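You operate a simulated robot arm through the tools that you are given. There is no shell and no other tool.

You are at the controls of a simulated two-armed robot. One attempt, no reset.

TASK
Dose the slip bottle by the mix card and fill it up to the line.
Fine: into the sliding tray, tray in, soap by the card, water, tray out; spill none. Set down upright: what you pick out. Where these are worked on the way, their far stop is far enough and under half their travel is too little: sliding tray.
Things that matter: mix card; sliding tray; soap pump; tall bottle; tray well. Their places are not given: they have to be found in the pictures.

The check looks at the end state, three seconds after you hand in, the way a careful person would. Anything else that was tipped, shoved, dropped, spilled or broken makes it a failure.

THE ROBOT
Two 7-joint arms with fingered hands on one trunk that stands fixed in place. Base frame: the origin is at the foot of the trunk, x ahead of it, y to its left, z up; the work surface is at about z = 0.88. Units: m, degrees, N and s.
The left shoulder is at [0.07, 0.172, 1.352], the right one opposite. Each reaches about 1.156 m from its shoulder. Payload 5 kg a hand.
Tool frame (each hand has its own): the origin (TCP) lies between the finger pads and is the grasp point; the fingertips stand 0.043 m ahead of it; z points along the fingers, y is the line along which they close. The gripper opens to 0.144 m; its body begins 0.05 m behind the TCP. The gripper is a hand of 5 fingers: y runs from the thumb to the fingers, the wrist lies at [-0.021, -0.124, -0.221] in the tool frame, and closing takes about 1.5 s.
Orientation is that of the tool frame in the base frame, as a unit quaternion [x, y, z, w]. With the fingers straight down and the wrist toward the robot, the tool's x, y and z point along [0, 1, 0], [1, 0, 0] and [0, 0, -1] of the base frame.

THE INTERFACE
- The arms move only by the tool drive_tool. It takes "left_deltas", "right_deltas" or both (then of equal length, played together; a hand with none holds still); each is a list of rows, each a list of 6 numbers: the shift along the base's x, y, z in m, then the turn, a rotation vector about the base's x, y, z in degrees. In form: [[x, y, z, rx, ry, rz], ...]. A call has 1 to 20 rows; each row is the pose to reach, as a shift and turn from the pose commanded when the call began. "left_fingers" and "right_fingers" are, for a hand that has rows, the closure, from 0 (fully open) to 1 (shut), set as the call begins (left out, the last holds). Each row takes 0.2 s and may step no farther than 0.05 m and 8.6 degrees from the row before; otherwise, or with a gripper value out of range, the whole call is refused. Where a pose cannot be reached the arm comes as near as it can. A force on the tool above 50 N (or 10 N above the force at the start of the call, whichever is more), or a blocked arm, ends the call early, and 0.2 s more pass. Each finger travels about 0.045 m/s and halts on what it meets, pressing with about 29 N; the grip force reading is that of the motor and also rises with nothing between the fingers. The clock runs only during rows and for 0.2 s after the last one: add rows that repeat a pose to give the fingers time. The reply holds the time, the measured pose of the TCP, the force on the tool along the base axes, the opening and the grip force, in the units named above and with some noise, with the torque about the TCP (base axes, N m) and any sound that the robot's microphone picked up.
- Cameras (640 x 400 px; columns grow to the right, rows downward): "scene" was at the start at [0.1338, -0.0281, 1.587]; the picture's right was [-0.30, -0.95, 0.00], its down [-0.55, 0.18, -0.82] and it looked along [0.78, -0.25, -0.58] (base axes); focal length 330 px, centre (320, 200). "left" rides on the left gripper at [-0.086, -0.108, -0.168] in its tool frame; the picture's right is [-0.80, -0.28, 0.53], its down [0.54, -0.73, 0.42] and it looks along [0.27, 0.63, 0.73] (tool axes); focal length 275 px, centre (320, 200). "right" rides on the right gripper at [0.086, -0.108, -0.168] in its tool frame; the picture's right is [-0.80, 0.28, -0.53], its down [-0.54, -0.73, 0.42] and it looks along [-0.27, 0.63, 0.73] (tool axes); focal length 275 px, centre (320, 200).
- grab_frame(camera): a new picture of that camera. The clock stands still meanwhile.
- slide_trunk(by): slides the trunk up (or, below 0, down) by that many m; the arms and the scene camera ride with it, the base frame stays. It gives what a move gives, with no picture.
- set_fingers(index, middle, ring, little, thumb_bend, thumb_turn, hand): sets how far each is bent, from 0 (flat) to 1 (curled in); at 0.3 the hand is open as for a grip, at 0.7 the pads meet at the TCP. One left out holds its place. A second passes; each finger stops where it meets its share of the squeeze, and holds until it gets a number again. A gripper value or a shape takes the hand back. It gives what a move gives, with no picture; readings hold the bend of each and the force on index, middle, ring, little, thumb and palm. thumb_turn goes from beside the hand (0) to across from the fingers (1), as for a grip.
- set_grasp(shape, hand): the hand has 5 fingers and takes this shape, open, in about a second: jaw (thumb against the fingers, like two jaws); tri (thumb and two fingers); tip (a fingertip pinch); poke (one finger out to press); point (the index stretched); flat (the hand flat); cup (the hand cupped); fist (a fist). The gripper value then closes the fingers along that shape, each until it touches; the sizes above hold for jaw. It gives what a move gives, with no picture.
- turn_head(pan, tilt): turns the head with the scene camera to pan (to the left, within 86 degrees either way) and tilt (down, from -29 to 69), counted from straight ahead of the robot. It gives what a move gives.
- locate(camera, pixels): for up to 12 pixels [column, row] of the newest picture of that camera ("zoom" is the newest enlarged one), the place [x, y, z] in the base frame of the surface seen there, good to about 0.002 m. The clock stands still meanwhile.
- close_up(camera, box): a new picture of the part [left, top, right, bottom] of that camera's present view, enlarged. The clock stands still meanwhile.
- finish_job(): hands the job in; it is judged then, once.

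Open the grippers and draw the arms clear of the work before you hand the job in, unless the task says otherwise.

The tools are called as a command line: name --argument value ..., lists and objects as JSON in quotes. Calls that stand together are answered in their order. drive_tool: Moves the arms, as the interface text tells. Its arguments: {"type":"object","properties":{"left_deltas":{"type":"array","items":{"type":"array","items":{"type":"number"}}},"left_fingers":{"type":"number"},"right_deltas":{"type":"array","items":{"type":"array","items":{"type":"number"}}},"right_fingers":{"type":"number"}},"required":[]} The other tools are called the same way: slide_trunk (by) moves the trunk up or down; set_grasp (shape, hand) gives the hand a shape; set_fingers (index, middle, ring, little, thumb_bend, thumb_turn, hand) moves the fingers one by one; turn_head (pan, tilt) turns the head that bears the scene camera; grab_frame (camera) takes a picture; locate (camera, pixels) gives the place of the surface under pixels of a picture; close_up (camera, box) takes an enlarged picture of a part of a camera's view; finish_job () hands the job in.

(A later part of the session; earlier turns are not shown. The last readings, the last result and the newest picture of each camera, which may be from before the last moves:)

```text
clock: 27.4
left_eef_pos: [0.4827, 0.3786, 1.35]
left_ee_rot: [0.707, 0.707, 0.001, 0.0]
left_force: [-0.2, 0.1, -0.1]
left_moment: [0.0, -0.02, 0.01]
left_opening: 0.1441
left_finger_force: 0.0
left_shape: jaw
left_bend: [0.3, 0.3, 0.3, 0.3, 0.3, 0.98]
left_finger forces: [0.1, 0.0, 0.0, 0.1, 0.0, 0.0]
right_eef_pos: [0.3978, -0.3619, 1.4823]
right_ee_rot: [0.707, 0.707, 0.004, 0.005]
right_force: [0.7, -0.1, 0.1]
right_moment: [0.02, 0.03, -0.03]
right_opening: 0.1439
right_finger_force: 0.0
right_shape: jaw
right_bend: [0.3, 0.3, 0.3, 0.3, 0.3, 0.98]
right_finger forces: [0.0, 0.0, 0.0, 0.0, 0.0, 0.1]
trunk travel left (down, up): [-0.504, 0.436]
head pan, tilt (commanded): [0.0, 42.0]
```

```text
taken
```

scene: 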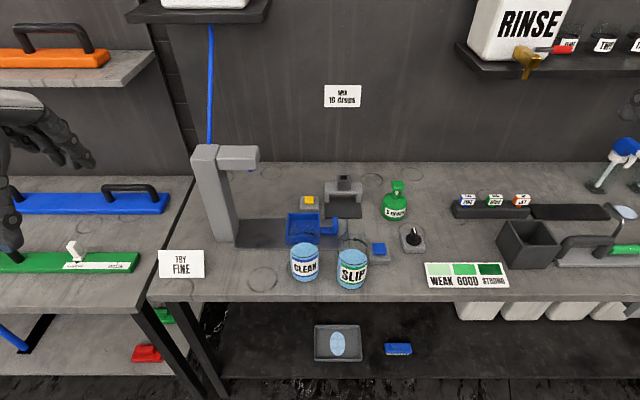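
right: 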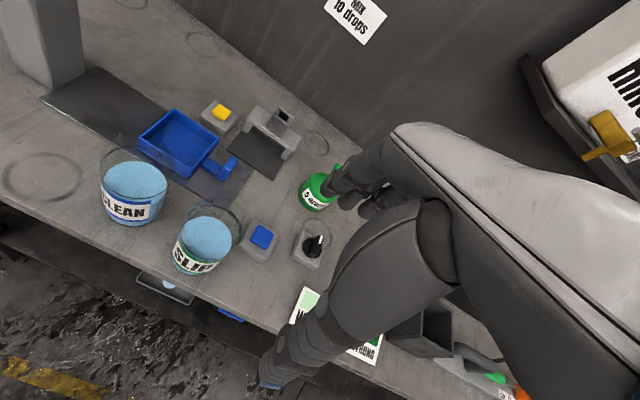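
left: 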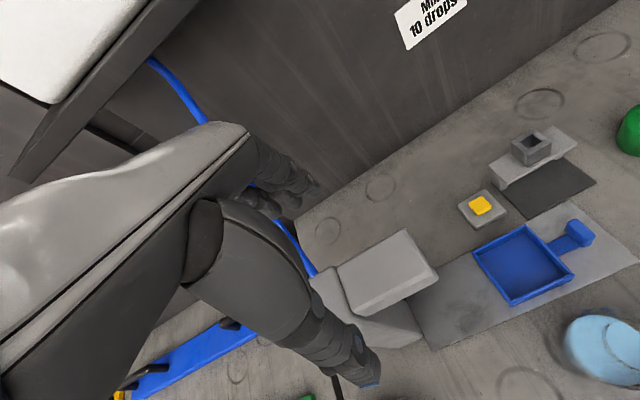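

Scene unchanged. I'll move the right hand to above the SLIP bottle at z≈1.25, fingers down.

drive_tool --right_deltas '[[0.025, 0.028, -0.02, 0, 0, 0], [0.05, 0.056, -0.04, 0, 0, 0], [0.076, 0.084, -0.065, 0, 0, 0], [0.102, 0.112, -0.09, 0, 0, 0], [0.127, 0.14, -0.115, 0, 0, 0], [0.152, 0.168, -0.14, 0, 0, 0], [0.178, 0.196, -0.165, 0, 0, 0], [0.204, 0.224, -0.19, 0, 0, 0], [0.23, 0.252, -0.21, 0, 0, 0], [0.254, 0.279, -0.232, 0, 0, 0]]'

grab_frame --camera "scene"

grab_frame --camera "right"

```text
clock: 29.6
left_eef_pos: [0.4868, 0.3785, 1.3487]
left_ee_rot: [0.707, 0.707, -0.001, -0.002]
left_force: [1.3, 0.0, -0.2]
left_moment: [-0.03, 0.04, -0.04]
left_opening: 0.1439
left_finger_force: 0.1
left_shape: jaw
left_bend: [0.3, 0.3, 0.3, 0.3, 0.3, 0.98]
left_finger forces: [0.0, 0.0, 0.0, 0.0, 0.0, 0.0]
right_eef_pos: [0.6555, -0.0853, 1.2496]
right_ee_rot: [0.707, 0.708, 0.004, 0.003]
right_force: [1.2, -0.1, 0.2]
right_moment: [-0.03, 0.09, 0.0]
right_opening: 0.144
right_finger_force: 0.1
right_shape: jaw
right_bend: [0.3, 0.3, 0.3, 0.3, 0.3, 0.98]
right_finger forces: [0.0, 0.0, 0.0, 0.0, 0.0, 0.0]
trunk travel left (down, up): [-0.504, 0.436]
head pan, tilt (commanded): [0.0, 42.0]
```

```text
taken
```

scene: 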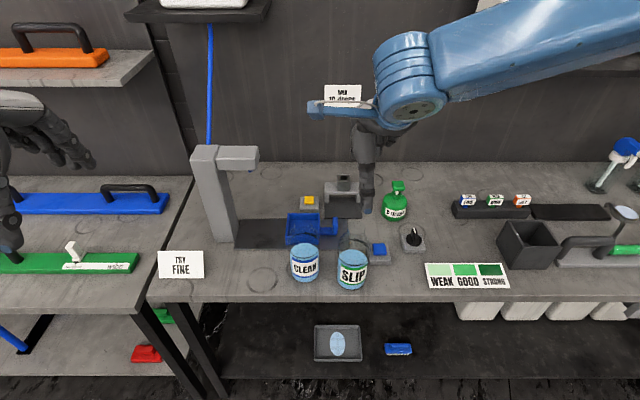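

```text
taken
```

right: 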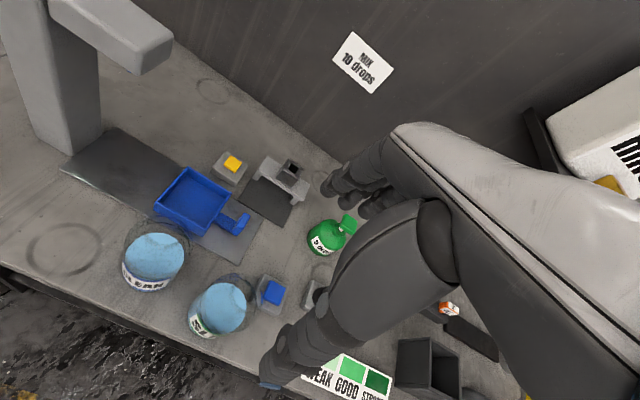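

The hand is over the SLIP bottle. I'll lower to z≈1.125 (tips just above the neck) and check alignment.

drive_tool --right_deltas '[[-0.001, 0.001, -0.04, 0, 0, 0], [-0.002, 0.002, -0.08, 0, 0, 0], [-0.002, 0.002, -0.11, 0, 0, 0], [-0.002, 0.002, -0.125, 0, 0, 0], [-0.002, 0.002, -0.125, 0, 0, 0]]'

close_up --camera "scene" --box '[280, 150, 440, 300]'

grab_frame --camera "right"

```text
clock: 30.8
left_eef_pos: [0.4833, 0.3793, 1.3498]
left_ee_rot: [0.707, 0.707, -0.001, 0.0]
left_force: [-0.3, -0.1, -0.1]
left_moment: [-0.01, -0.01, 0.0]
left_opening: 0.1438
left_finger_force: 0.0
left_shape: jaw
left_bend: [0.3, 0.3, 0.3, 0.3, 0.3, 0.98]
left_finger forces: [0.0, 0.1, 0.0, 0.0, 0.0, 0.1]
right_eef_pos: [0.6468, -0.0874, 1.1288]
right_ee_rot: [0.707, 0.708, 0.005, 0.003]
right_force: [-0.4, 0.1, 0.6]
right_moment: [-0.02, -0.02, 0.01]
right_opening: 0.1438
right_finger_force: 0.0
right_shape: jaw
right_bend: [0.3, 0.3, 0.3, 0.3, 0.3, 0.98]
right_finger forces: [0.0, 0.0, 0.1, 0.0, 0.0, 0.0]
right hand out of reach, approached as far as the arm can: row 4, 5
trunk travel left (down, up): [-0.504, 0.436]
head pan, tilt (commanded): [0.0, 42.0]
```

```text
2.67 times, centred on (360, 225) of scene
```

zoom: 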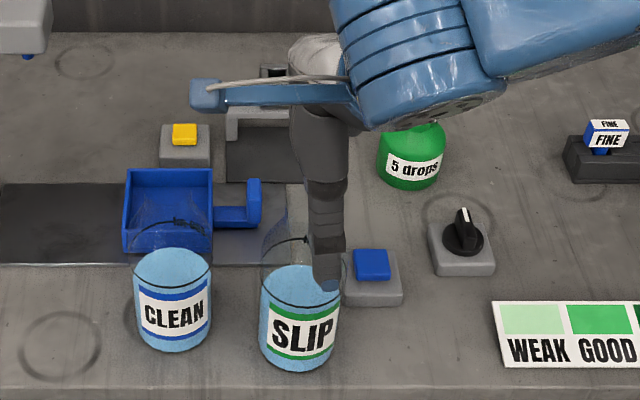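

```text
taken
```

right: 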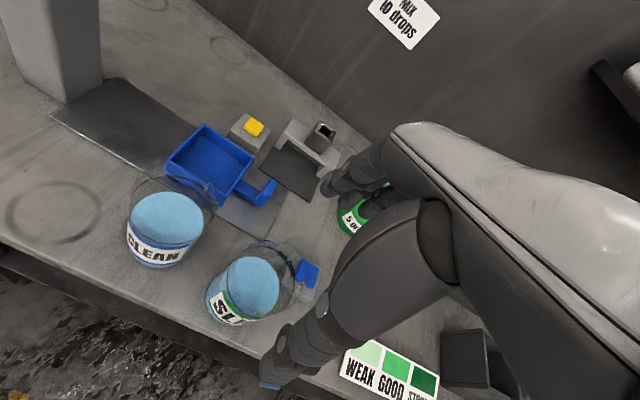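

The arm ran out of reach downward at this trunk height. I'll raise the hand 0.15 m, and then lower the trunk by 0.15 so the arm has a better posture.

drive_tool --right_deltas '[[0, 0, 0.04, 0, 0, 0], [0, 0, 0.08, 0, 0, 0], [0, 0, 0.12, 0, 0, 0], [0, 0, 0.16, 0, 0, 0], [0, 0, 0.16, 0, 0, 0]]'

```text
clock: 31.9
left_eef_pos: [0.4833, 0.3786, 1.3505]
left_ee_rot: [0.707, 0.707, 0.0, 0.0]
left_force: [1.0, -0.1, -0.7]
left_moment: [-0.02, -0.01, -0.02]
left_opening: 0.144
left_finger_force: 0.1
left_shape: jaw
left_bend: [0.3, 0.3, 0.3, 0.3, 0.3, 0.98]
left_finger forces: [0.0, 0.1, 0.0, 0.0, 0.0, 0.1]
right_eef_pos: [0.6449, -0.0903, 1.286]
right_ee_rot: [0.707, 0.707, 0.003, 0.004]
right_force: [-0.3, 0.0, -0.3]
right_moment: [-0.04, -0.01, 0.0]
right_opening: 0.1438
right_finger_force: 0.0
right_shape: jaw
right_bend: [0.3, 0.3, 0.3, 0.3, 0.3, 0.98]
right_finger forces: [0.0, 0.1, 0.0, 0.0, 0.0, 0.1]
trunk travel left (down, up): [-0.504, 0.436]
head pan, tilt (commanded): [0.0, 42.0]
```

Now lower the trunk 0.15 (hand goes to z≈1.136, still above the neck).

slide_trunk --by -0.15

grab_frame --camera "scene"

```text
clock: 33.7
left_eef_pos: [0.4834, 0.3785, 1.2006]
left_ee_rot: [0.707, 0.707, 0.0, 0.0]
left_force: [-0.2, -0.7, 0.4]
left_moment: [0.04, -0.02, 0.03]
left_opening: 0.144
left_finger_force: 0.2
left_shape: jaw
left_bend: [0.3, 0.3, 0.3, 0.3, 0.3, 0.98]
left_finger forces: [0.1, 0.1, 0.1, 0.0, 0.0, 0.0]
right_eef_pos: [0.645, -0.0899, 1.1353]
right_ee_rot: [0.706, 0.708, 0.004, 0.005]
right_force: [0.7, -0.2, 0.8]
right_moment: [-0.02, -0.02, 0.03]
right_opening: 0.144
right_finger_force: 0.0
right_shape: jaw
right_bend: [0.3, 0.3, 0.3, 0.3, 0.3, 0.98]
right_finger forces: [0.0, 0.1, 0.0, 0.0, 0.1, 0.1]
trunk travel left (down, up): [-0.354, 0.586]
head pan, tilt (commanded): [0.0, 42.0]
```

```text
taken
```

scene: 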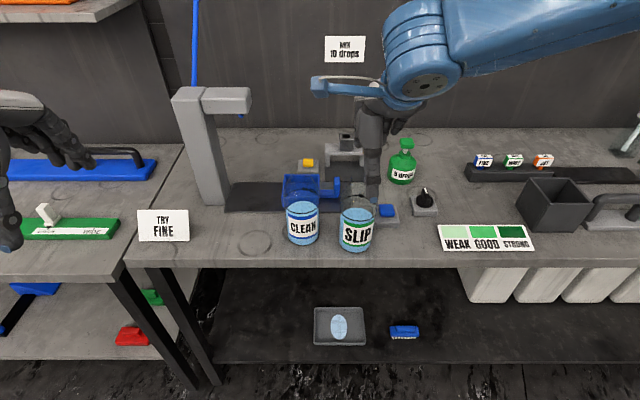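

Hand at (0.645, -0.090, 1.135). I'll shift +7 mm in x and y to centre on the neck and descend to z≈1.085.

drive_tool --right_deltas '[[0.007, 0.007, 0, 0, 0.7, 0], [0.007, 0.007, -0.015, 0, 0.7, 0], [0.007, 0.007, -0.03, 0, 0.7, 0], [0.007, 0.007, -0.04, 0, 0.7, 0], [0.007, 0.007, -0.04, 0, 0.7, 0]]'

close_up --camera "scene" --box '[300, 140, 440, 260]'

grab_frame --camera "right"

```text
clock: 34.9
left_eef_pos: [0.4834, 0.3795, 1.2013]
left_ee_rot: [0.707, 0.707, 0.0, 0.0]
left_force: [0.5, 0.1, 0.1]
left_moment: [-0.01, -0.01, 0.02]
left_opening: 0.1438
left_finger_force: 0.3
left_shape: jaw
left_bend: [0.3, 0.3, 0.3, 0.3, 0.3, 0.98]
left_finger forces: [0.0, 0.0, 0.1, 0.0, 0.0, 0.0]
right_eef_pos: [0.6511, -0.0823, 1.0949]
right_ee_rot: [0.707, 0.708, 0.0, 0.0]
right_force: [0.3, 0.0, 0.1]
right_moment: [-0.01, -0.01, 0.02]
right_opening: 0.1441
right_finger_force: 0.0
right_shape: jaw
right_bend: [0.3, 0.3, 0.3, 0.3, 0.3, 0.98]
right_finger forces: [0.1, 0.1, 0.0, 0.0, 0.0, 0.0]
trunk travel left (down, up): [-0.354, 0.586]
head pan, tilt (commanded): [0.0, 42.0]
```

```text
3.33 times, centred on (370, 200) of scene
```

zoom: 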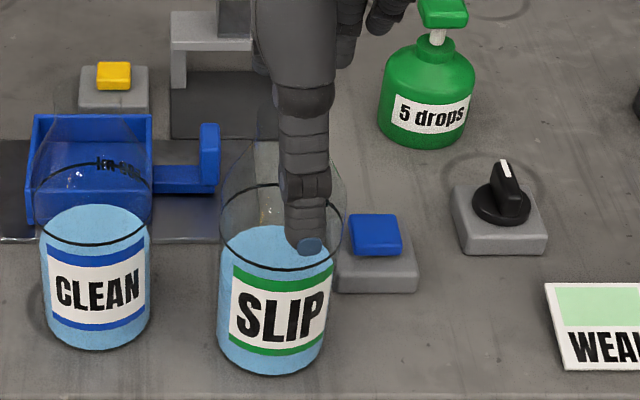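

```text
taken
```

right: 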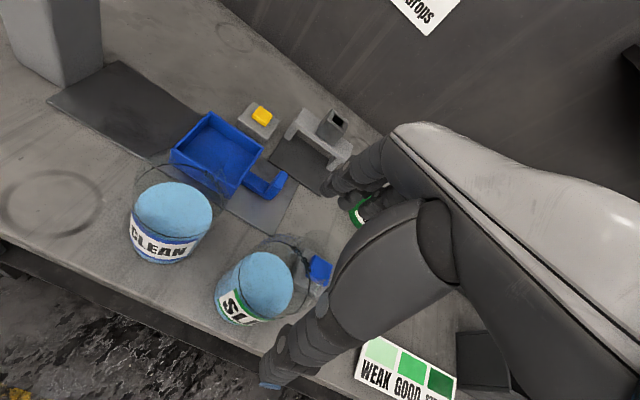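

The TCP reads (0.651, -0.082, 1.095). I'll check where the thumb tip and fingers really are relative to the neck.

locate --camera "zoom" --pixels '[[310, 246], [305, 220], [305, 185], [300, 130], [350, 50], [385, 20], [255, 60], [320, 60]]'

close_up --camera "scene" --box '[330, 140, 390, 220]'

```text
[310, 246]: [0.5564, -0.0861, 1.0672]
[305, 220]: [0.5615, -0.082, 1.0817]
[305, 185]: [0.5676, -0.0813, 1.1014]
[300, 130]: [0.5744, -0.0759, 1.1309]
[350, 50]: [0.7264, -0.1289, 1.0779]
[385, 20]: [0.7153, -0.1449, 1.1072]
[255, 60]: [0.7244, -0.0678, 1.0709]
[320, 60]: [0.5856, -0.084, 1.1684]
```

```text
5.00 times, centred on (360, 180) of scene
```

zoom: 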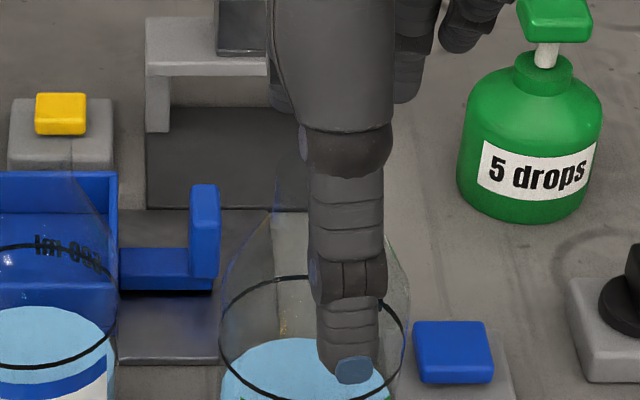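

Thumb lies at y≈-0.082 in line with the neck; fingers sit at x≈0.724. I'll lower 16 mm more and close partway to 0.55 to check centring before gripping.

drive_tool --right_deltas '[[0.001, -0.001, -0.008, 0, 0, 0], [0.001, -0.001, -0.016, 0, 0, 0], [0.001, -0.001, -0.016, 0, 0, 0], [0.001, -0.001, -0.016, 0, 0, 0], [0.001, -0.001, -0.016, 0, 0, 0], [0.001, -0.001, -0.016, 0, 0, 0], [0.001, -0.001, -0.016, 0, 0, 0]]' --right_fingers 0.5

close_up --camera "scene" --box '[320, 140, 400, 260]'

close_up --camera "right" --box '[180, 180, 420, 400]'

```text
clock: 36.5
left_eef_pos: [0.4835, 0.378, 1.1999]
left_ee_rot: [0.707, 0.707, 0.0, -0.001]
left_force: [0.0, -1.6, 0.2]
left_moment: [0.0, -0.01, -0.01]
left_opening: 0.1439
left_finger_force: 0.0
left_shape: jaw
left_bend: [0.3, 0.3, 0.3, 0.3, 0.3, 0.98]
left_finger forces: [0.1, 0.0, 0.0, 0.0, 0.0, 0.1]
right_eef_pos: [0.6527, -0.0855, 1.0808]
right_ee_rot: [0.707, 0.707, 0.0, 0.0]
right_force: [-0.4, 0.7, 0.4]
right_moment: [-0.02, 0.01, -0.01]
right_opening: 0.0727
right_finger_force: 0.0
right_shape: jaw
right_bend: [0.74, 0.45, 0.42, 0.4, 0.7, 1.0]
right_finger forces: [0.1, 0.0, 0.0, 0.0, 0.0, 0.1]
trunk travel left (down, up): [-0.354, 0.586]
head pan, tilt (commanded): [0.0, 42.0]
```

```text
3.33 times, centred on (360, 200) of scene
```

zoom: 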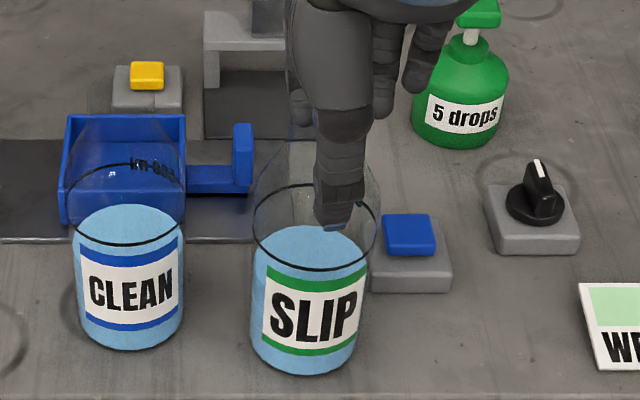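

```text
1.82 times, centred on (300, 290) of right
```

zoom: 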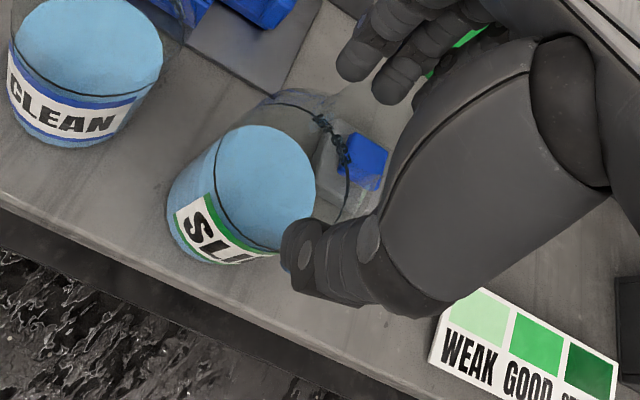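

Bends are uneven (index 0.74, thumb 0.70, others ≈0.42), so I'll check finger positions by locating them before closing further.

close_up --camera "scene" --box '[335, 140, 395, 220]'

locate --camera "zoom" --pixels '[[340, 310], [340, 280], [340, 240], [260, 140], [250, 110], [410, 130], [415, 80], [480, 80], [250, 60], [380, 130]]'

locate --camera "right" --pixels '[[295, 285], [300, 310], [320, 220], [335, 235], [345, 210]]'

```text
5.00 times, centred on (365, 180) of scene
```

zoom: 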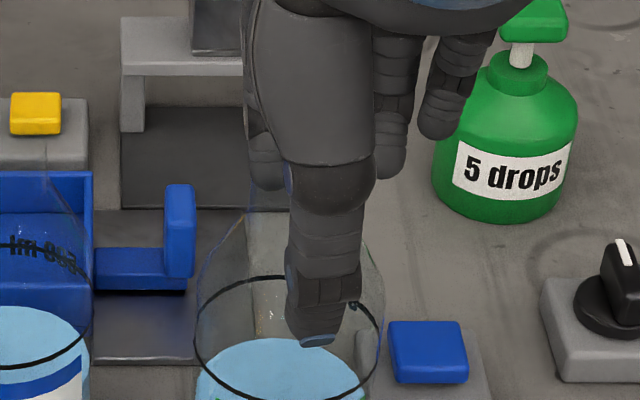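

```text
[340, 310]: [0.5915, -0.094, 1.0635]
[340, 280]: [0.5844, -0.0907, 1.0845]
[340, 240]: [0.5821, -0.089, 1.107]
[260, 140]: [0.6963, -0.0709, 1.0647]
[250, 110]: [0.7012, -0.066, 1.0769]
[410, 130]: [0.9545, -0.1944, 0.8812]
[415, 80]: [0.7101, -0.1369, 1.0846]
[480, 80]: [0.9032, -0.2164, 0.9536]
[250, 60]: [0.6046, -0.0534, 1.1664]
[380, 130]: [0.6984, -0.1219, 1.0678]
```

```text
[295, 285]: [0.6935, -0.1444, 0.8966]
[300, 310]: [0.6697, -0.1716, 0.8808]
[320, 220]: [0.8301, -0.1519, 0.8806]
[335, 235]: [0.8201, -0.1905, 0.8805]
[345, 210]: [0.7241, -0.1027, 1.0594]
```

Thumb pad ≈x 0.61 and finger pads ≈0.696 straddle the neck (centre 0.652) evenly; the thumb is ~6 mm right of the neck centre, so I'll shift +4 mm in y and close the rest of the way with time to settle.

drive_tool --right_deltas '[[0, 0.004, 0, 0, 0, 0], [0, 0.004, 0, 0, 0, 0], [0, 0.004, 0, 0, 0, 0], [0, 0.004, 0, 0, 0, 0], [0, 0.004, 0, 0, 0, 0]]' --right_fingers 0.68

close_up --camera "scene" --box '[320, 140, 400, 260]'

```text
clock: 37.7
left_eef_pos: [0.4832, 0.3778, 1.2008]
left_ee_rot: [0.707, 0.707, 0.0, 0.0]
left_force: [0.5, 0.0, 0.1]
left_moment: [-0.01, 0.02, -0.02]
left_opening: 0.1438
left_finger_force: 0.0
left_shape: jaw
left_bend: [0.3, 0.3, 0.3, 0.3, 0.3, 0.98]
left_finger forces: [0.0, 0.0, 0.1, 0.0, 0.0, 0.0]
right_eef_pos: [0.6523, -0.0813, 1.0798]
right_ee_rot: [0.707, 0.708, 0.0, 0.0]
right_force: [-0.8, 0.1, 3.4]
right_moment: [-0.04, 0.01, 0.02]
right_opening: 0.0546
right_finger_force: 28.7
right_shape: jaw
right_bend: [0.74, 0.5, 0.52, 0.48, 0.74, 1.0]
right_finger forces: [13.5, 8.7, 0.0, 0.0, 24.1, 0.0]
trunk travel left (down, up): [-0.354, 0.586]
head pan, tilt (commanded): [0.0, 42.0]
```

```text
3.33 times, centred on (360, 200) of scene
```

zoom: 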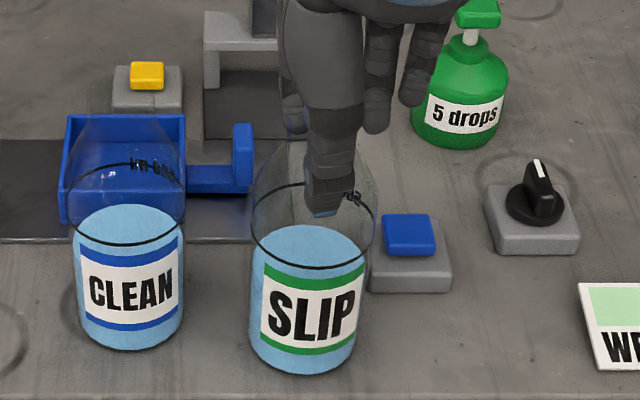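

Gripped: index 13.5 N, middle 8.7 N, thumb 24 N, bottle still upright. I'll tighten a bit (0.8) and lift 15 mm slowly to test the hold.

drive_tool --right_deltas '[[0, 0, 0, 0, 0, 0], [0, 0, 0, 0, 0, 0], [0, 0, 0, 0, 0, 0], [0, 0, 0.003, 0, 0, 0], [0, 0, 0.006, 0, 0, 0], [0, 0, 0.01, 0, 0, 0], [0, 0, 0.015, 0, 0, 0], [0, 0, 0.015, 0, 0, 0], [0, 0, 0.015, 0, 0, 0]]' --right_fingers 0.8

close_up --camera "scene" --box '[320, 140, 400, 260]'

grab_frame --camera "right"

```text
clock: 39.7
left_eef_pos: [0.484, 0.3778, 1.2007]
left_ee_rot: [0.707, 0.707, 0.0, 0.0]
left_force: [-0.1, 0.2, 0.6]
left_moment: [-0.02, 0.01, 0.01]
left_opening: 0.1439
left_finger_force: 0.0
left_shape: jaw
left_bend: [0.3, 0.3, 0.3, 0.3, 0.3, 0.98]
left_finger forces: [0.0, 0.1, 0.1, 0.0, 0.0, 0.0]
right_eef_pos: [0.6537, -0.0804, 1.0935]
right_ee_rot: [0.707, 0.708, 0.0, 0.001]
right_force: [-0.2, -0.5, -1.5]
right_moment: [-0.01, -0.02, -0.03]
right_opening: 0.0544
right_finger_force: 28.6
right_shape: jaw
right_bend: [0.74, 0.5, 0.52, 0.48, 0.74, 1.0]
right_finger forces: [13.6, 7.9, 0.0, 0.1, 22.8, 0.0]
trunk travel left (down, up): [-0.354, 0.586]
head pan, tilt (commanded): [0.0, 42.0]
```

```text
3.33 times, centred on (360, 200) of scene
```

zoom: 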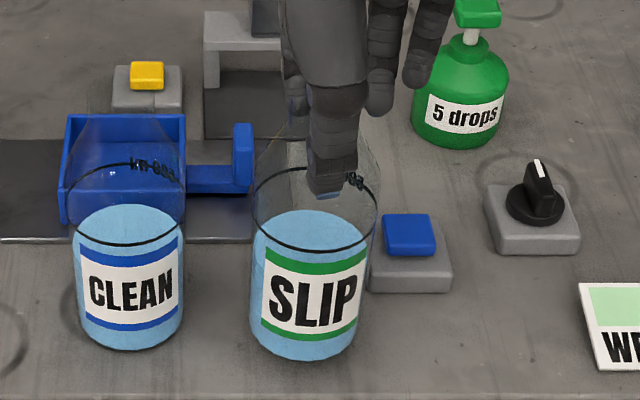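

```text
taken
```

right: 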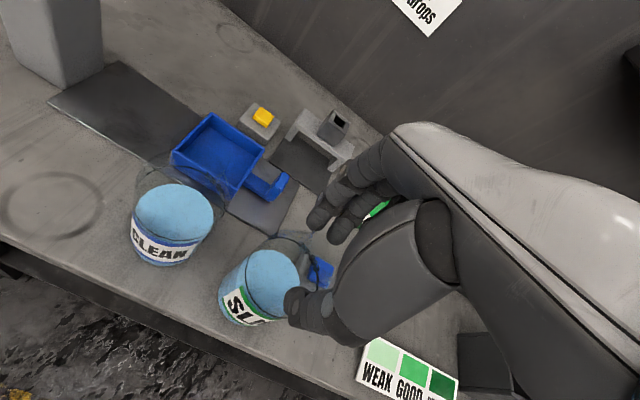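

The bottle seems to have risen with the hand. I'll locate its body to confirm it is off the bench and upright.

close_up --camera "scene" --box '[335, 190, 385, 260]'

locate --camera "zoom" --pixels '[[310, 320], [310, 250], [310, 190], [250, 165], [380, 170], [310, 140], [245, 300], [370, 330], [310, 348], [310, 182], [250, 250], [375, 250]]'

```text
5.71 times, centred on (360, 225) of scene
```

zoom: 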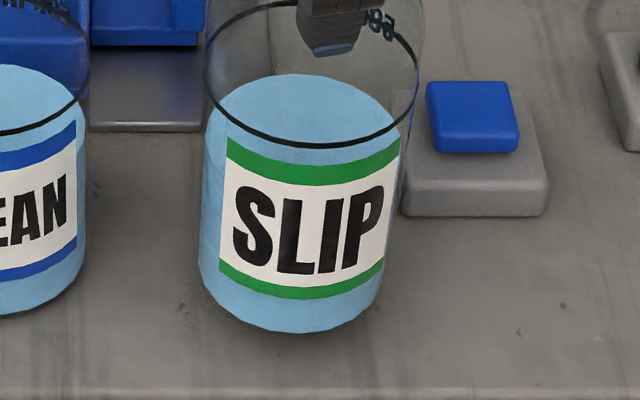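

```text
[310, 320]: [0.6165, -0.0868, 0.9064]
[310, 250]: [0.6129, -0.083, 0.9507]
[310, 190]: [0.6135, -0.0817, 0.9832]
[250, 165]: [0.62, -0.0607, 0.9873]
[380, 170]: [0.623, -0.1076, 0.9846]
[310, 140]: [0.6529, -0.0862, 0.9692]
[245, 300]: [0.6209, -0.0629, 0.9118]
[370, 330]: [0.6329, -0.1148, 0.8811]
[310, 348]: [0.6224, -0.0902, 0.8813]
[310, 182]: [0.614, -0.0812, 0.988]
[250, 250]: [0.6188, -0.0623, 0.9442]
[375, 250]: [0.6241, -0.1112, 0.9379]
```

The bottle is held vertical (front wall x≈0.613 at both z 0.95 and 0.98). I'll lift it 75 mm more, then carry it forward to x≈0.81 and left over the tray, staying away from CLEAN.

drive_tool --right_deltas '[[0, 0, 0.02, 0, 0, 0], [0, 0, 0.045, 0, 0, 0], [0, 0, 0.075, 0, 0, 0], [0.02, 0, 0.08, 0, 0, 0], [0.045, 0, 0.08, 0, 0, 0], [0.075, 0, 0.08, 0, 0, 0], [0.105, 0, 0.08, 0, 0, 0], [0.135, 0, 0.08, 0, 0, 0], [0.15, 0, 0.08, 0, 0, 0], [0.156, 0, 0.08, 0, 0, 0], [0.156, 0, 0.08, 0, 0, 0]]'

grab_frame --camera "scene"

```text
clock: 42.1
left_eef_pos: [0.4833, 0.378, 1.2008]
left_ee_rot: [0.708, 0.706, 0.0, 0.0]
left_force: [0.5, -0.8, -0.4]
left_moment: [0.0, -0.02, 0.02]
left_opening: 0.1439
left_finger_force: 0.2
left_shape: jaw
left_bend: [0.3, 0.3, 0.3, 0.3, 0.3, 0.98]
left_finger forces: [0.0, 0.0, 0.0, 0.1, 0.0, 0.0]
right_eef_pos: [0.8028, -0.093, 1.1737]
right_ee_rot: [0.706, 0.708, 0.001, -0.001]
right_force: [-0.5, -0.3, -1.5]
right_moment: [0.0, 0.01, -0.01]
right_opening: 0.0547
right_finger_force: 29.1
right_shape: jaw
right_bend: [0.74, 0.5, 0.52, 0.48, 0.74, 1.0]
right_finger forces: [13.7, 8.0, 0.0, 0.1, 22.7, 0.0]
right hand out of reach, approached as far as the arm can: row 9, 10, 11
trunk travel left (down, up): [-0.354, 0.586]
head pan, tilt (commanded): [0.0, 42.0]
```

```text
taken
```

scene: 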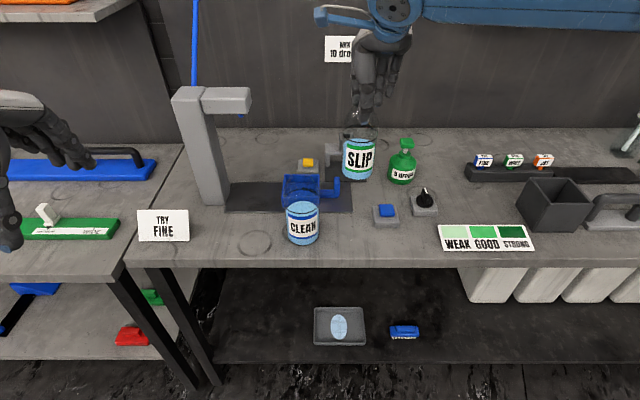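

The arm hit a posture limit at x≈0.803. I'll move left toward the tray while yawing the hand (+24° about z), which suits the right arm better and leaves the round bottle upright.

drive_tool --right_deltas '[[0, 0.02, 0, 0, 0, 6], [0, 0.04, 0, 0, 0, 12], [0, 0.06, 0, 0, 0, 18], [0, 0.08, 0, 0, 0, 24], [0, 0.1, 0, 0, 0, 27], [0, 0.1, 0, 0, 0, 27]]'

grab_frame --camera "scene"

```text
clock: 43.5
left_eef_pos: [0.4841, 0.3792, 1.1998]
left_ee_rot: [0.707, 0.707, 0.0, 0.0]
left_force: [0.1, 0.2, -0.8]
left_moment: [0.01, 0.0, -0.03]
left_opening: 0.144
left_finger_force: 0.0
left_shape: jaw
left_bend: [0.3, 0.3, 0.3, 0.3, 0.3, 0.98]
left_finger forces: [0.1, 0.0, 0.0, 0.0, 0.0, 0.1]
right_eef_pos: [0.7793, -0.037, 1.1798]
right_ee_rot: [0.521, 0.854, 0.001, 0.0]
right_force: [-0.9, 0.1, -2.2]
right_moment: [0.02, -0.01, 0.0]
right_opening: 0.0535
right_finger_force: 28.7
right_shape: jaw
right_bend: [0.74, 0.5, 0.52, 0.48, 0.74, 1.0]
right_finger forces: [13.8, 9.5, 0.1, 0.1, 22.3, 0.0]
right hand out of reach, approached as far as the arm can: row 1, 2, 3, 4, 5, 6
trunk travel left (down, up): [-0.354, 0.586]
head pan, tilt (commanded): [0.0, 42.0]
```

```text
taken
```

scene: 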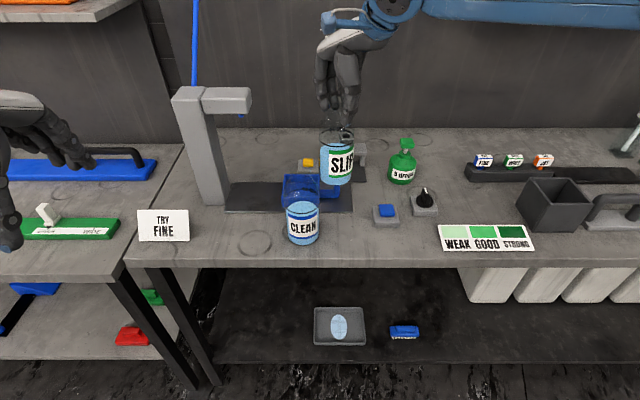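

Orientation turned as asked but the position fell short (0.779, -0.037). I'll test whether the commanded pose equals the present one with a zero move.

drive_tool --right_deltas '[[0, 0, 0, 0, 0, 0]]'

```text
clock: 43.9
left_eef_pos: [0.4834, 0.3782, 1.2004]
left_ee_rot: [0.707, 0.708, 0.0, 0.0]
left_force: [-0.1, 0.8, 0.2]
left_moment: [0.01, 0.01, 0.03]
left_opening: 0.1437
left_finger_force: 0.1
left_shape: jaw
left_bend: [0.3, 0.3, 0.3, 0.3, 0.3, 0.98]
left_finger forces: [0.0, 0.0, 0.1, 0.0, 0.0, 0.0]
right_eef_pos: [0.7791, -0.0369, 1.1792]
right_ee_rot: [0.522, 0.853, 0.002, -0.001]
right_force: [1.3, -0.2, -1.3]
right_moment: [0.04, 0.02, -0.02]
right_opening: 0.0537
right_finger_force: 29.4
right_shape: jaw
right_bend: [0.74, 0.5, 0.52, 0.48, 0.74, 1.0]
right_finger forces: [13.8, 9.4, 0.0, 0.0, 22.3, 0.0]
trunk travel left (down, up): [-0.354, 0.586]
head pan, tilt (commanded): [0.0, 42.0]
```

The command now equals the present pose. I'll try yawing back (to −10°) while stepping left/forward, to see which direction frees the arm.

drive_tool --right_deltas '[[0, 0, 0, 0, 0, -8], [0, 0, 0, 0, 0, -16], [0, 0, 0, 0, 0, -24], [0, 0, 0, 0, 0, -32], [0, 0, 0, 0, 0, -37]]'

```text
clock: 45.1
left_eef_pos: [0.4833, 0.3788, 1.201]
left_ee_rot: [0.708, 0.707, 0.0, 0.0]
left_force: [-0.5, -0.3, -0.1]
left_moment: [-0.03, -0.01, 0.01]
left_opening: 0.1441
left_finger_force: 0.0
left_shape: jaw
left_bend: [0.3, 0.3, 0.3, 0.3, 0.3, 0.98]
left_finger forces: [0.1, 0.0, 0.1, 0.0, 0.0, 0.0]
right_eef_pos: [0.7558, -0.0765, 1.1752]
right_ee_rot: [0.735, 0.678, 0.001, -0.001]
right_force: [0.1, -0.4, -1.4]
right_moment: [0.02, -0.04, 0.0]
right_opening: 0.0534
right_finger_force: 29.3
right_shape: jaw
right_bend: [0.74, 0.5, 0.52, 0.48, 0.74, 1.0]
right_finger forces: [13.6, 9.2, 0.1, 0.1, 21.9, 0.1]
right hand out of reach, approached as far as the arm can: row 1, 2, 3, 4, 5
trunk travel left (down, up): [-0.354, 0.586]
head pan, tilt (commanded): [0.0, 42.0]
```

Yaw back made it worse, and comparing poses the arm needs the hand higher relative to the shoulder. So I'll raise both hands ~0.25 m first, then lower the trunk by the same amount.

drive_tool --right_deltas '[[-0.01, 0, 0.03, 0, 0, 5], [-0.02, 0, 0.065, 0, 0, 10], [-0.02, 0, 0.1, 0, 0, 15], [-0.02, 0, 0.14, 0, 0, 20], [-0.02, 0, 0.18, 0, 0, 20], [-0.02, 0, 0.22, 0, 0, 20], [-0.02, 0, 0.25, 0, 0, 20], [-0.02, 0, 0.25, 0, 0, 20]]' --left_deltas '[[0, 0, 0.03, 0, 0, 0], [0, 0, 0.06, 0, 0, 0], [0, 0, 0.09, 0, 0, 0], [0, 0, 0.12, 0, 0, 0], [0, 0.02, 0.15, 0, 0, 0], [0, 0.04, 0.18, 0, 0, 0], [0, 0.06, 0.2, 0, 0, 0], [0, 0.06, 0.2, 0, 0, 0]]'

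grab_frame --camera "scene"

```text
clock: 46.9
left_eef_pos: [0.4829, 0.4388, 1.4027]
left_ee_rot: [0.706, 0.708, 0.001, 0.0]
left_force: [-0.6, 0.8, 0.2]
left_moment: [-0.01, -0.04, -0.01]
left_opening: 0.1439
left_finger_force: 0.1
left_shape: jaw
left_bend: [0.3, 0.3, 0.3, 0.3, 0.3, 0.98]
left_finger forces: [0.0, 0.1, 0.0, 0.0, 0.1, 0.1]
right_eef_pos: [0.7376, -0.082, 1.4141]
right_ee_rot: [0.606, 0.796, 0.001, -0.001]
right_force: [-1.2, 0.2, -1.0]
right_moment: [-0.04, 0.01, -0.02]
right_opening: 0.0534
right_finger_force: 28.9
right_shape: jaw
right_bend: [0.74, 0.5, 0.52, 0.48, 0.74, 1.0]
right_finger forces: [13.7, 9.0, 0.0, 0.0, 21.6, 0.0]
right hand out of reach, approached as far as the arm can: row 7, 8
trunk travel left (down, up): [-0.354, 0.586]
head pan, tilt (commanded): [0.0, 42.0]
```

```text
taken
```

scene: 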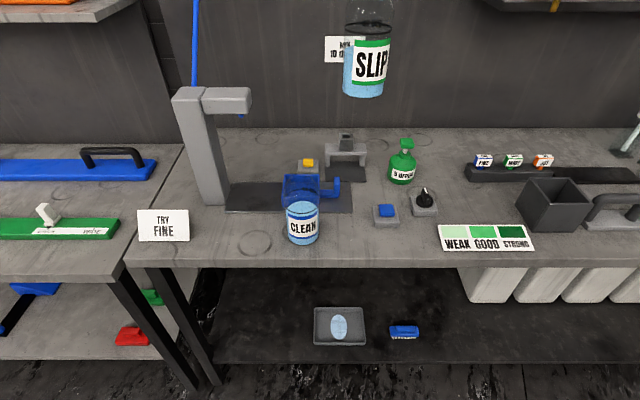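

The bottle hangs upright at z≈1.41. Now I lower the trunk by 0.22 (hand to z≈1.19, bottle base ≈0.99).

slide_trunk --by -0.22

turn_head --pan 0 --tilt 35

grab_frame --camera "scene"

```text
clock: 49.2
left_eef_pos: [0.4833, 0.4399, 1.1835]
left_ee_rot: [0.707, 0.707, 0.001, -0.001]
left_force: [0.0, 0.2, 0.1]
left_moment: [0.03, 0.0, 0.0]
left_opening: 0.1438
left_finger_force: 0.1
left_shape: jaw
left_bend: [0.3, 0.3, 0.3, 0.3, 0.3, 0.98]
left_finger forces: [0.0, 0.0, 0.0, 0.0, 0.2, 0.0]
right_eef_pos: [0.7396, -0.0818, 1.1956]
right_ee_rot: [0.605, 0.796, 0.002, 0.0]
right_force: [0.4, -0.1, -2.4]
right_moment: [0.0, 0.01, 0.01]
right_opening: 0.0534
right_finger_force: 28.6
right_shape: jaw
right_bend: [0.74, 0.5, 0.52, 0.48, 0.74, 1.0]
right_finger forces: [13.6, 9.1, 0.1, 0.1, 21.6, 0.0]
trunk travel left (down, up): [-0.134, 0.806]
head pan, tilt (commanded): [0.0, 42.0]
```

```text
clock: 49.9
left_eef_pos: [0.4846, 0.4377, 1.1834]
left_ee_rot: [0.707, 0.707, 0.0, 0.0]
left_force: [0.9, 0.9, 0.8]
left_moment: [-0.04, 0.03, 0.02]
left_opening: 0.1437
left_finger_force: 0.0
left_shape: jaw
left_bend: [0.3, 0.3, 0.3, 0.3, 0.3, 0.98]
left_finger forces: [0.0, 0.0, 0.0, 0.1, 0.1, 0.1]
right_eef_pos: [0.7395, -0.0806, 1.1947]
right_ee_rot: [0.605, 0.796, 0.002, -0.001]
right_force: [-0.4, 0.9, -1.3]
right_moment: [-0.01, -0.02, 0.01]
right_opening: 0.0535
right_finger_force: 29.5
right_shape: jaw
right_bend: [0.74, 0.5, 0.52, 0.48, 0.74, 1.0]
right_finger forces: [13.5, 9.0, 0.0, 0.1, 21.6, 0.0]
trunk travel left (down, up): [-0.134, 0.806]
head pan, tilt (commanded): [0.0, 35.0]
```

```text
taken
```

scene: 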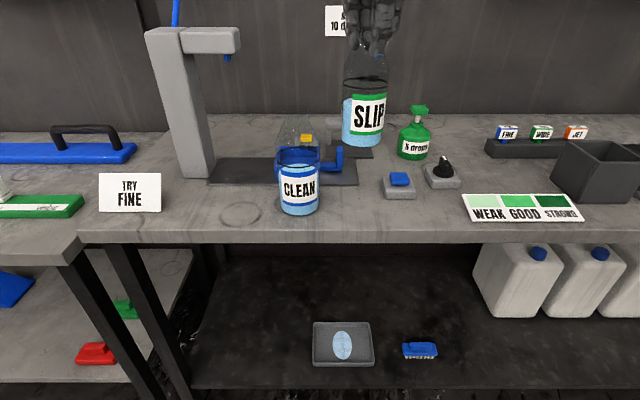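

Now move the bottle toward above the well: forward 0.07, left 0.129, at z≈1.18.

drive_tool --right_deltas '[[0.02, 0.02, 0, 0, 0, 0], [0.04, 0.04, 0, 0, 0, 0], [0.06, 0.065, 0, 0, 0, 0], [0.07, 0.09, -0.005, 0, 0, 0], [0.07, 0.115, -0.01, 0, 0, 0], [0.07, 0.129, -0.015, 0, 0, 0], [0.07, 0.129, -0.015, 0, 0, 0]]'

grab_frame --camera "scene"

grab_frame --camera "right"

```text
clock: 51.5
left_eef_pos: [0.4835, 0.4396, 1.1835]
left_ee_rot: [0.707, 0.707, 0.0, 0.0]
left_force: [-0.9, -0.4, -0.5]
left_moment: [0.0, -0.02, 0.0]
left_opening: 0.1439
left_finger_force: 0.1
left_shape: jaw
left_bend: [0.3, 0.3, 0.3, 0.3, 0.3, 0.98]
left_finger forces: [0.1, 0.0, 0.0, 0.1, 0.0, 0.0]
right_eef_pos: [0.7579, -0.0923, 1.1921]
right_ee_rot: [0.605, 0.797, 0.001, 0.0]
right_force: [0.0, -0.3, -1.5]
right_moment: [-0.01, -0.02, 0.03]
right_opening: 0.0534
right_finger_force: 28.8
right_shape: jaw
right_bend: [0.74, 0.5, 0.52, 0.48, 0.74, 1.0]
right_finger forces: [13.7, 9.1, 0.0, 0.1, 21.9, 0.1]
right hand out of reach, approached as far as the arm can: row 1, 2, 3, 4, 5, 6, 7
trunk travel left (down, up): [-0.134, 0.806]
head pan, tilt (commanded): [0.0, 35.0]
```

```text
taken
```

scene: 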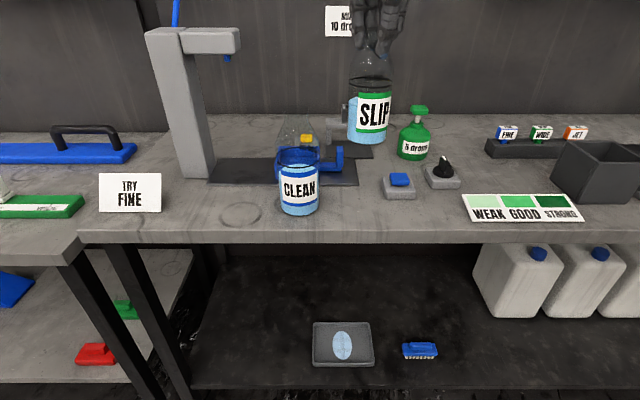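

```text
taken
```

right: 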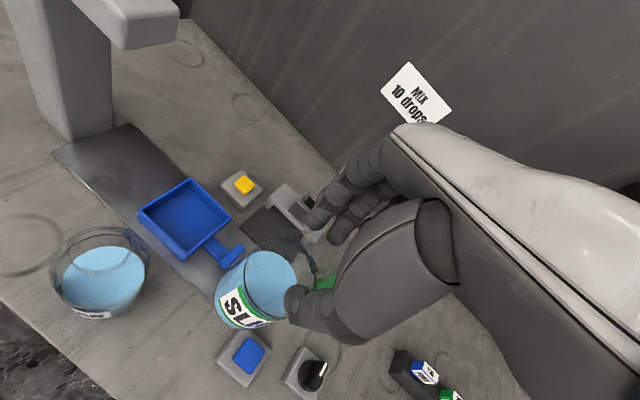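

Still short. Distances suggest the best reach lies between the two trunk heights I tried, so I'll raise the trunk 0.09 and then approach the tray lower relative to the shoulder.

slide_trunk --by 0.09

drive_tool --right_deltas '[[-0.01, 0.01, -0.03, 0, 0, 0], [-0.01, 0.02, -0.06, 0, 0, 0], [-0.01, 0.03, -0.09, 0, 0, 0], [-0.01, 0.04, -0.115, 0, 0, 0], [0.01, 0.06, -0.115, 0, 0, 0], [0.03, 0.09, -0.115, 0, 0, 0], [0.05, 0.12, -0.115, 0, 0, 0], [0.05, 0.14, -0.115, 0, 0, 0]]'

grab_frame --camera "scene"

```text
clock: 52.8
left_eef_pos: [0.4844, 0.4395, 1.2718]
left_ee_rot: [0.707, 0.707, -0.001, -0.001]
left_force: [-0.1, 0.6, 0.6]
left_moment: [-0.03, 0.01, -0.01]
left_opening: 0.1441
left_finger_force: 0.0
left_shape: jaw
left_bend: [0.3, 0.3, 0.3, 0.3, 0.3, 0.98]
left_finger forces: [0.1, 0.0, 0.0, 0.0, 0.0, 0.0]
right_eef_pos: [0.7577, -0.0936, 1.2813]
right_ee_rot: [0.605, 0.796, 0.0, -0.001]
right_force: [0.7, 1.5, -1.8]
right_moment: [0.03, 0.03, -0.01]
right_opening: 0.0535
right_finger_force: 28.6
right_shape: jaw
right_bend: [0.74, 0.5, 0.52, 0.48, 0.74, 1.0]
right_finger forces: [13.7, 9.2, 0.0, 0.1, 21.9, 0.0]
trunk travel left (down, up): [-0.224, 0.716]
head pan, tilt (commanded): [0.0, 35.0]
```

```text
clock: 54.6
left_eef_pos: [0.4852, 0.4388, 1.2727]
left_ee_rot: [0.707, 0.707, -0.001, -0.001]
left_force: [0.4, -0.2, -0.2]
left_moment: [-0.01, 0.0, 0.0]
left_opening: 0.144
left_finger_force: 0.0
left_shape: jaw
left_bend: [0.3, 0.3, 0.3, 0.3, 0.3, 0.98]
left_finger forces: [0.0, 0.0, 0.0, 0.0, 0.0, 0.0]
right_eef_pos: [0.7543, -0.0488, 1.156]
right_ee_rot: [0.605, 0.796, 0.002, -0.002]
right_force: [0.3, -0.5, -1.5]
right_moment: [0.01, 0.04, -0.01]
right_opening: 0.0534
right_finger_force: 28.8
right_shape: jaw
right_bend: [0.74, 0.5, 0.52, 0.48, 0.74, 1.0]
right_finger forces: [13.6, 9.1, 0.0, 0.0, 21.5, 0.0]
right hand out of reach, approached as far as the arm can: row 5, 6, 7, 8
trunk travel left (down, up): [-0.224, 0.716]
head pan, tilt (commanded): [0.0, 35.0]
```

```text
taken
```

scene: 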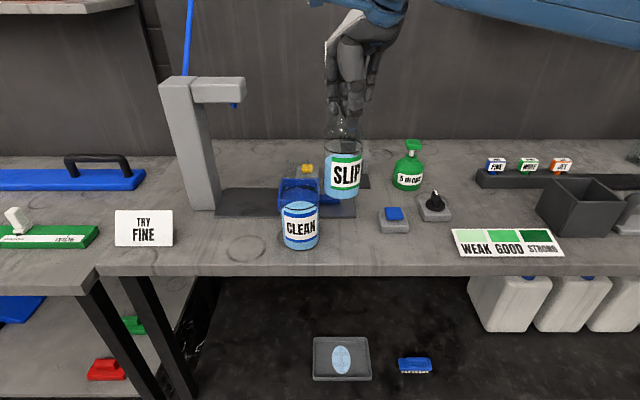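

The top-down pose can't reach the tray with this arm. I'll set SLIP back down upright at its old spot, then regrasp it from the right side with a flatter hand, which reaches farther. First y back to -0.088 then x back to 0.655.

drive_tool --right_deltas '[[0, -0.02, 0, 0, 0, 0], [0, -0.038, 0, 0, 0, 0], [-0.025, -0.038, 0, 0, 0, 0], [-0.05, -0.038, 0, 0, 0, 0], [-0.075, -0.038, 0, 0, 0, 0], [-0.1, -0.038, 0, 0, 0, 0], [-0.1, -0.038, -0.02, 0, 0, 0], [-0.1, -0.038, -0.04, 0, 0, 0], [-0.1, -0.038, -0.055, 0, 0, 0], [-0.1, -0.038, -0.055, 0, 0, 0]]'

grab_frame --camera "scene"

```text
clock: 56.8
left_eef_pos: [0.4837, 0.4383, 1.2727]
left_ee_rot: [0.707, 0.707, 0.0, -0.001]
left_force: [-0.2, -0.3, -0.6]
left_moment: [-0.01, -0.01, 0.0]
left_opening: 0.1439
left_finger_force: 0.0
left_shape: jaw
left_bend: [0.3, 0.3, 0.3, 0.3, 0.3, 0.98]
left_finger forces: [0.0, 0.0, 0.1, 0.0, 0.0, 0.0]
right_eef_pos: [0.6633, -0.0887, 1.1096]
right_ee_rot: [0.605, 0.796, 0.001, -0.001]
right_force: [0.1, 0.0, -2.3]
right_moment: [0.02, 0.02, -0.01]
right_opening: 0.0534
right_finger_force: 28.6
right_shape: jaw
right_bend: [0.74, 0.5, 0.52, 0.48, 0.74, 1.0]
right_finger forces: [13.6, 9.1, 0.0, 0.0, 21.3, 0.0]
trunk travel left (down, up): [-0.224, 0.716]
head pan, tilt (commanded): [0.0, 35.0]
```

```text
taken
```

scene: 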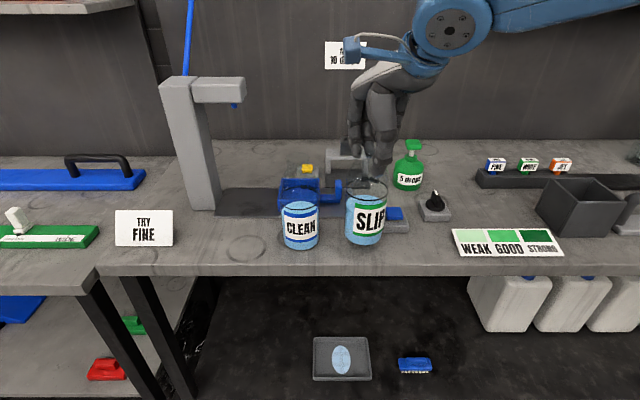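

Lowering SLIP gently: 8 mm back in x and down 27 mm to just above the bench.

drive_tool --right_deltas '[[-0.008, 0, -0.008, 0, 0, 0], [-0.008, 0, -0.016, 0, 0, 0], [-0.008, 0, -0.022, 0, 0, 0], [-0.008, 0, -0.026, 0, 0, 0], [-0.008, 0, -0.026, 0, 0, 0]]'

close_up --camera "scene" --box '[320, 150, 420, 270]'

locate --camera "zoom" --pixels '[[300, 330], [300, 280], [300, 220], [310, 190], [260, 250], [350, 250]]'

```text
clock: 58.0
left_eef_pos: [0.4843, 0.4395, 1.2721]
left_ee_rot: [0.707, 0.707, 0.0, 0.0]
left_force: [-0.4, -0.7, 0.7]
left_moment: [0.0, -0.02, -0.02]
left_opening: 0.1441
left_finger_force: 0.1
left_shape: jaw
left_bend: [0.3, 0.3, 0.3, 0.3, 0.3, 0.98]
left_finger forces: [0.0, 0.0, 0.1, 0.0, 0.0, 0.0]
right_eef_pos: [0.6552, -0.0884, 1.0836]
right_ee_rot: [0.605, 0.796, 0.002, -0.001]
right_force: [0.0, 0.0, 3.7]
right_moment: [0.01, 0.01, 0.0]
right_opening: 0.0535
right_finger_force: 29.4
right_shape: jaw
right_bend: [0.74, 0.5, 0.52, 0.48, 0.74, 1.0]
right_finger forces: [14.2, 9.8, 0.0, 0.1, 22.8, 0.0]
trunk travel left (down, up): [-0.224, 0.716]
head pan, tilt (commanded): [0.0, 35.0]
```

```text
3.33 times, centred on (370, 210) of scene
```

zoom: 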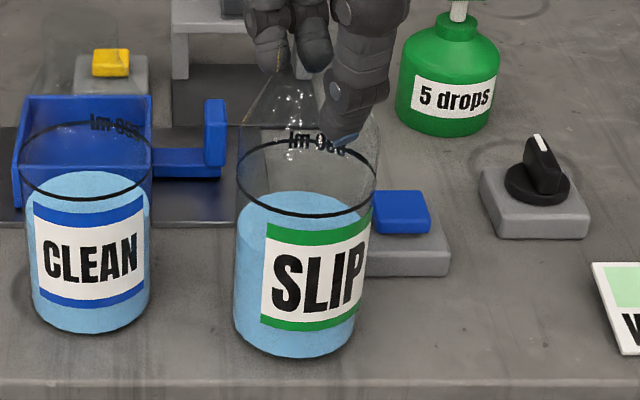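

```text
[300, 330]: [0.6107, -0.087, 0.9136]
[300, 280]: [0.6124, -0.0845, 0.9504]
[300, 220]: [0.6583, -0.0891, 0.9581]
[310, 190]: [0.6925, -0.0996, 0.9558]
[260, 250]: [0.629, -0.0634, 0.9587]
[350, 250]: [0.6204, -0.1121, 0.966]
```

Force reads +3.7 N up and the liquid surface is at z≈0.957: the bottle stands on the bench. I'll open the fingers in place.

drive_tool --right_deltas '[[0, 0, 0, 0, 0, 0], [0, 0, 0, 0, 0, 0], [0, 0, 0, 0, 0, 0], [0, 0, 0, 0, 0, 0], [0, 0, 0, 0, 0, 0], [0, 0, 0, 0, 0, 0]]' --right_fingers 0.2

close_up --camera "scene" --box '[320, 130, 420, 270]'

```text
clock: 59.4
left_eef_pos: [0.4839, 0.4392, 1.2738]
left_ee_rot: [0.707, 0.707, 0.0, 0.0]
left_force: [-0.3, 0.8, 0.4]
left_moment: [-0.01, -0.03, -0.02]
left_opening: 0.1438
left_finger_force: 0.1
left_shape: jaw
left_bend: [0.3, 0.3, 0.3, 0.3, 0.3, 0.98]
left_finger forces: [0.0, 0.0, 0.0, 0.0, 0.1, 0.0]
right_eef_pos: [0.6554, -0.0887, 1.0828]
right_ee_rot: [0.605, 0.796, 0.002, -0.001]
right_force: [0.3, -0.3, -0.6]
right_moment: [0.0, 0.0, -0.02]
right_opening: 0.1148
right_finger_force: 0.1
right_shape: jaw
right_bend: [0.26, 0.34, 0.32, 0.33, 0.52, 0.99]
right_finger forces: [0.0, 0.0, 0.0, 0.1, 0.0, 0.0]
trunk travel left (down, up): [-0.224, 0.716]
head pan, tilt (commanded): [0.0, 35.0]
```

```text
2.86 times, centred on (370, 200) of scene
```

zoom: 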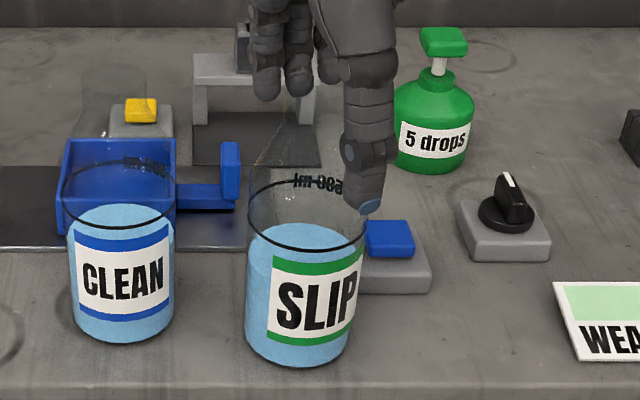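

SLIP stands free and upright. I'll lift the hand straight up 0.17 m clear of the neck.

drive_tool --right_deltas '[[0, 0, 0.03, 0, 0, 0], [0, 0, 0.06, 0, 0, 0], [0, 0, 0.1, 0, 0, 0], [0, 0, 0.14, 0, 0, 0], [0, 0, 0.17, 0, 0, 0]]' --right_fingers 0.1

grab_frame --camera "scene"

```text
clock: 60.6
left_eef_pos: [0.4835, 0.4397, 1.2722]
left_ee_rot: [0.707, 0.707, 0.001, 0.0]
left_force: [-0.3, 0.6, 0.9]
left_moment: [-0.03, 0.03, 0.03]
left_opening: 0.1437
left_finger_force: 0.1
left_shape: jaw
left_bend: [0.3, 0.3, 0.3, 0.3, 0.3, 0.98]
left_finger forces: [0.0, 0.0, 0.0, 0.0, 0.1, 0.0]
right_eef_pos: [0.654, -0.0869, 1.2509]
right_ee_rot: [0.605, 0.796, 0.002, -0.001]
right_force: [-0.4, 0.1, -0.3]
right_moment: [0.01, 0.01, 0.03]
right_opening: 0.1298
right_finger_force: 0.0
right_shape: jaw
right_bend: [0.27, 0.32, 0.31, 0.31, 0.39, 0.98]
right_finger forces: [0.0, 0.0, 0.0, 0.0, 0.0, 0.1]
trunk travel left (down, up): [-0.224, 0.716]
head pan, tilt (commanded): [0.0, 35.0]
```

```text
taken
```

scene: 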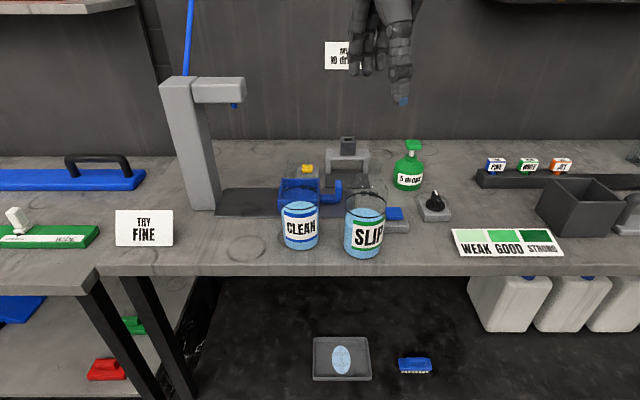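

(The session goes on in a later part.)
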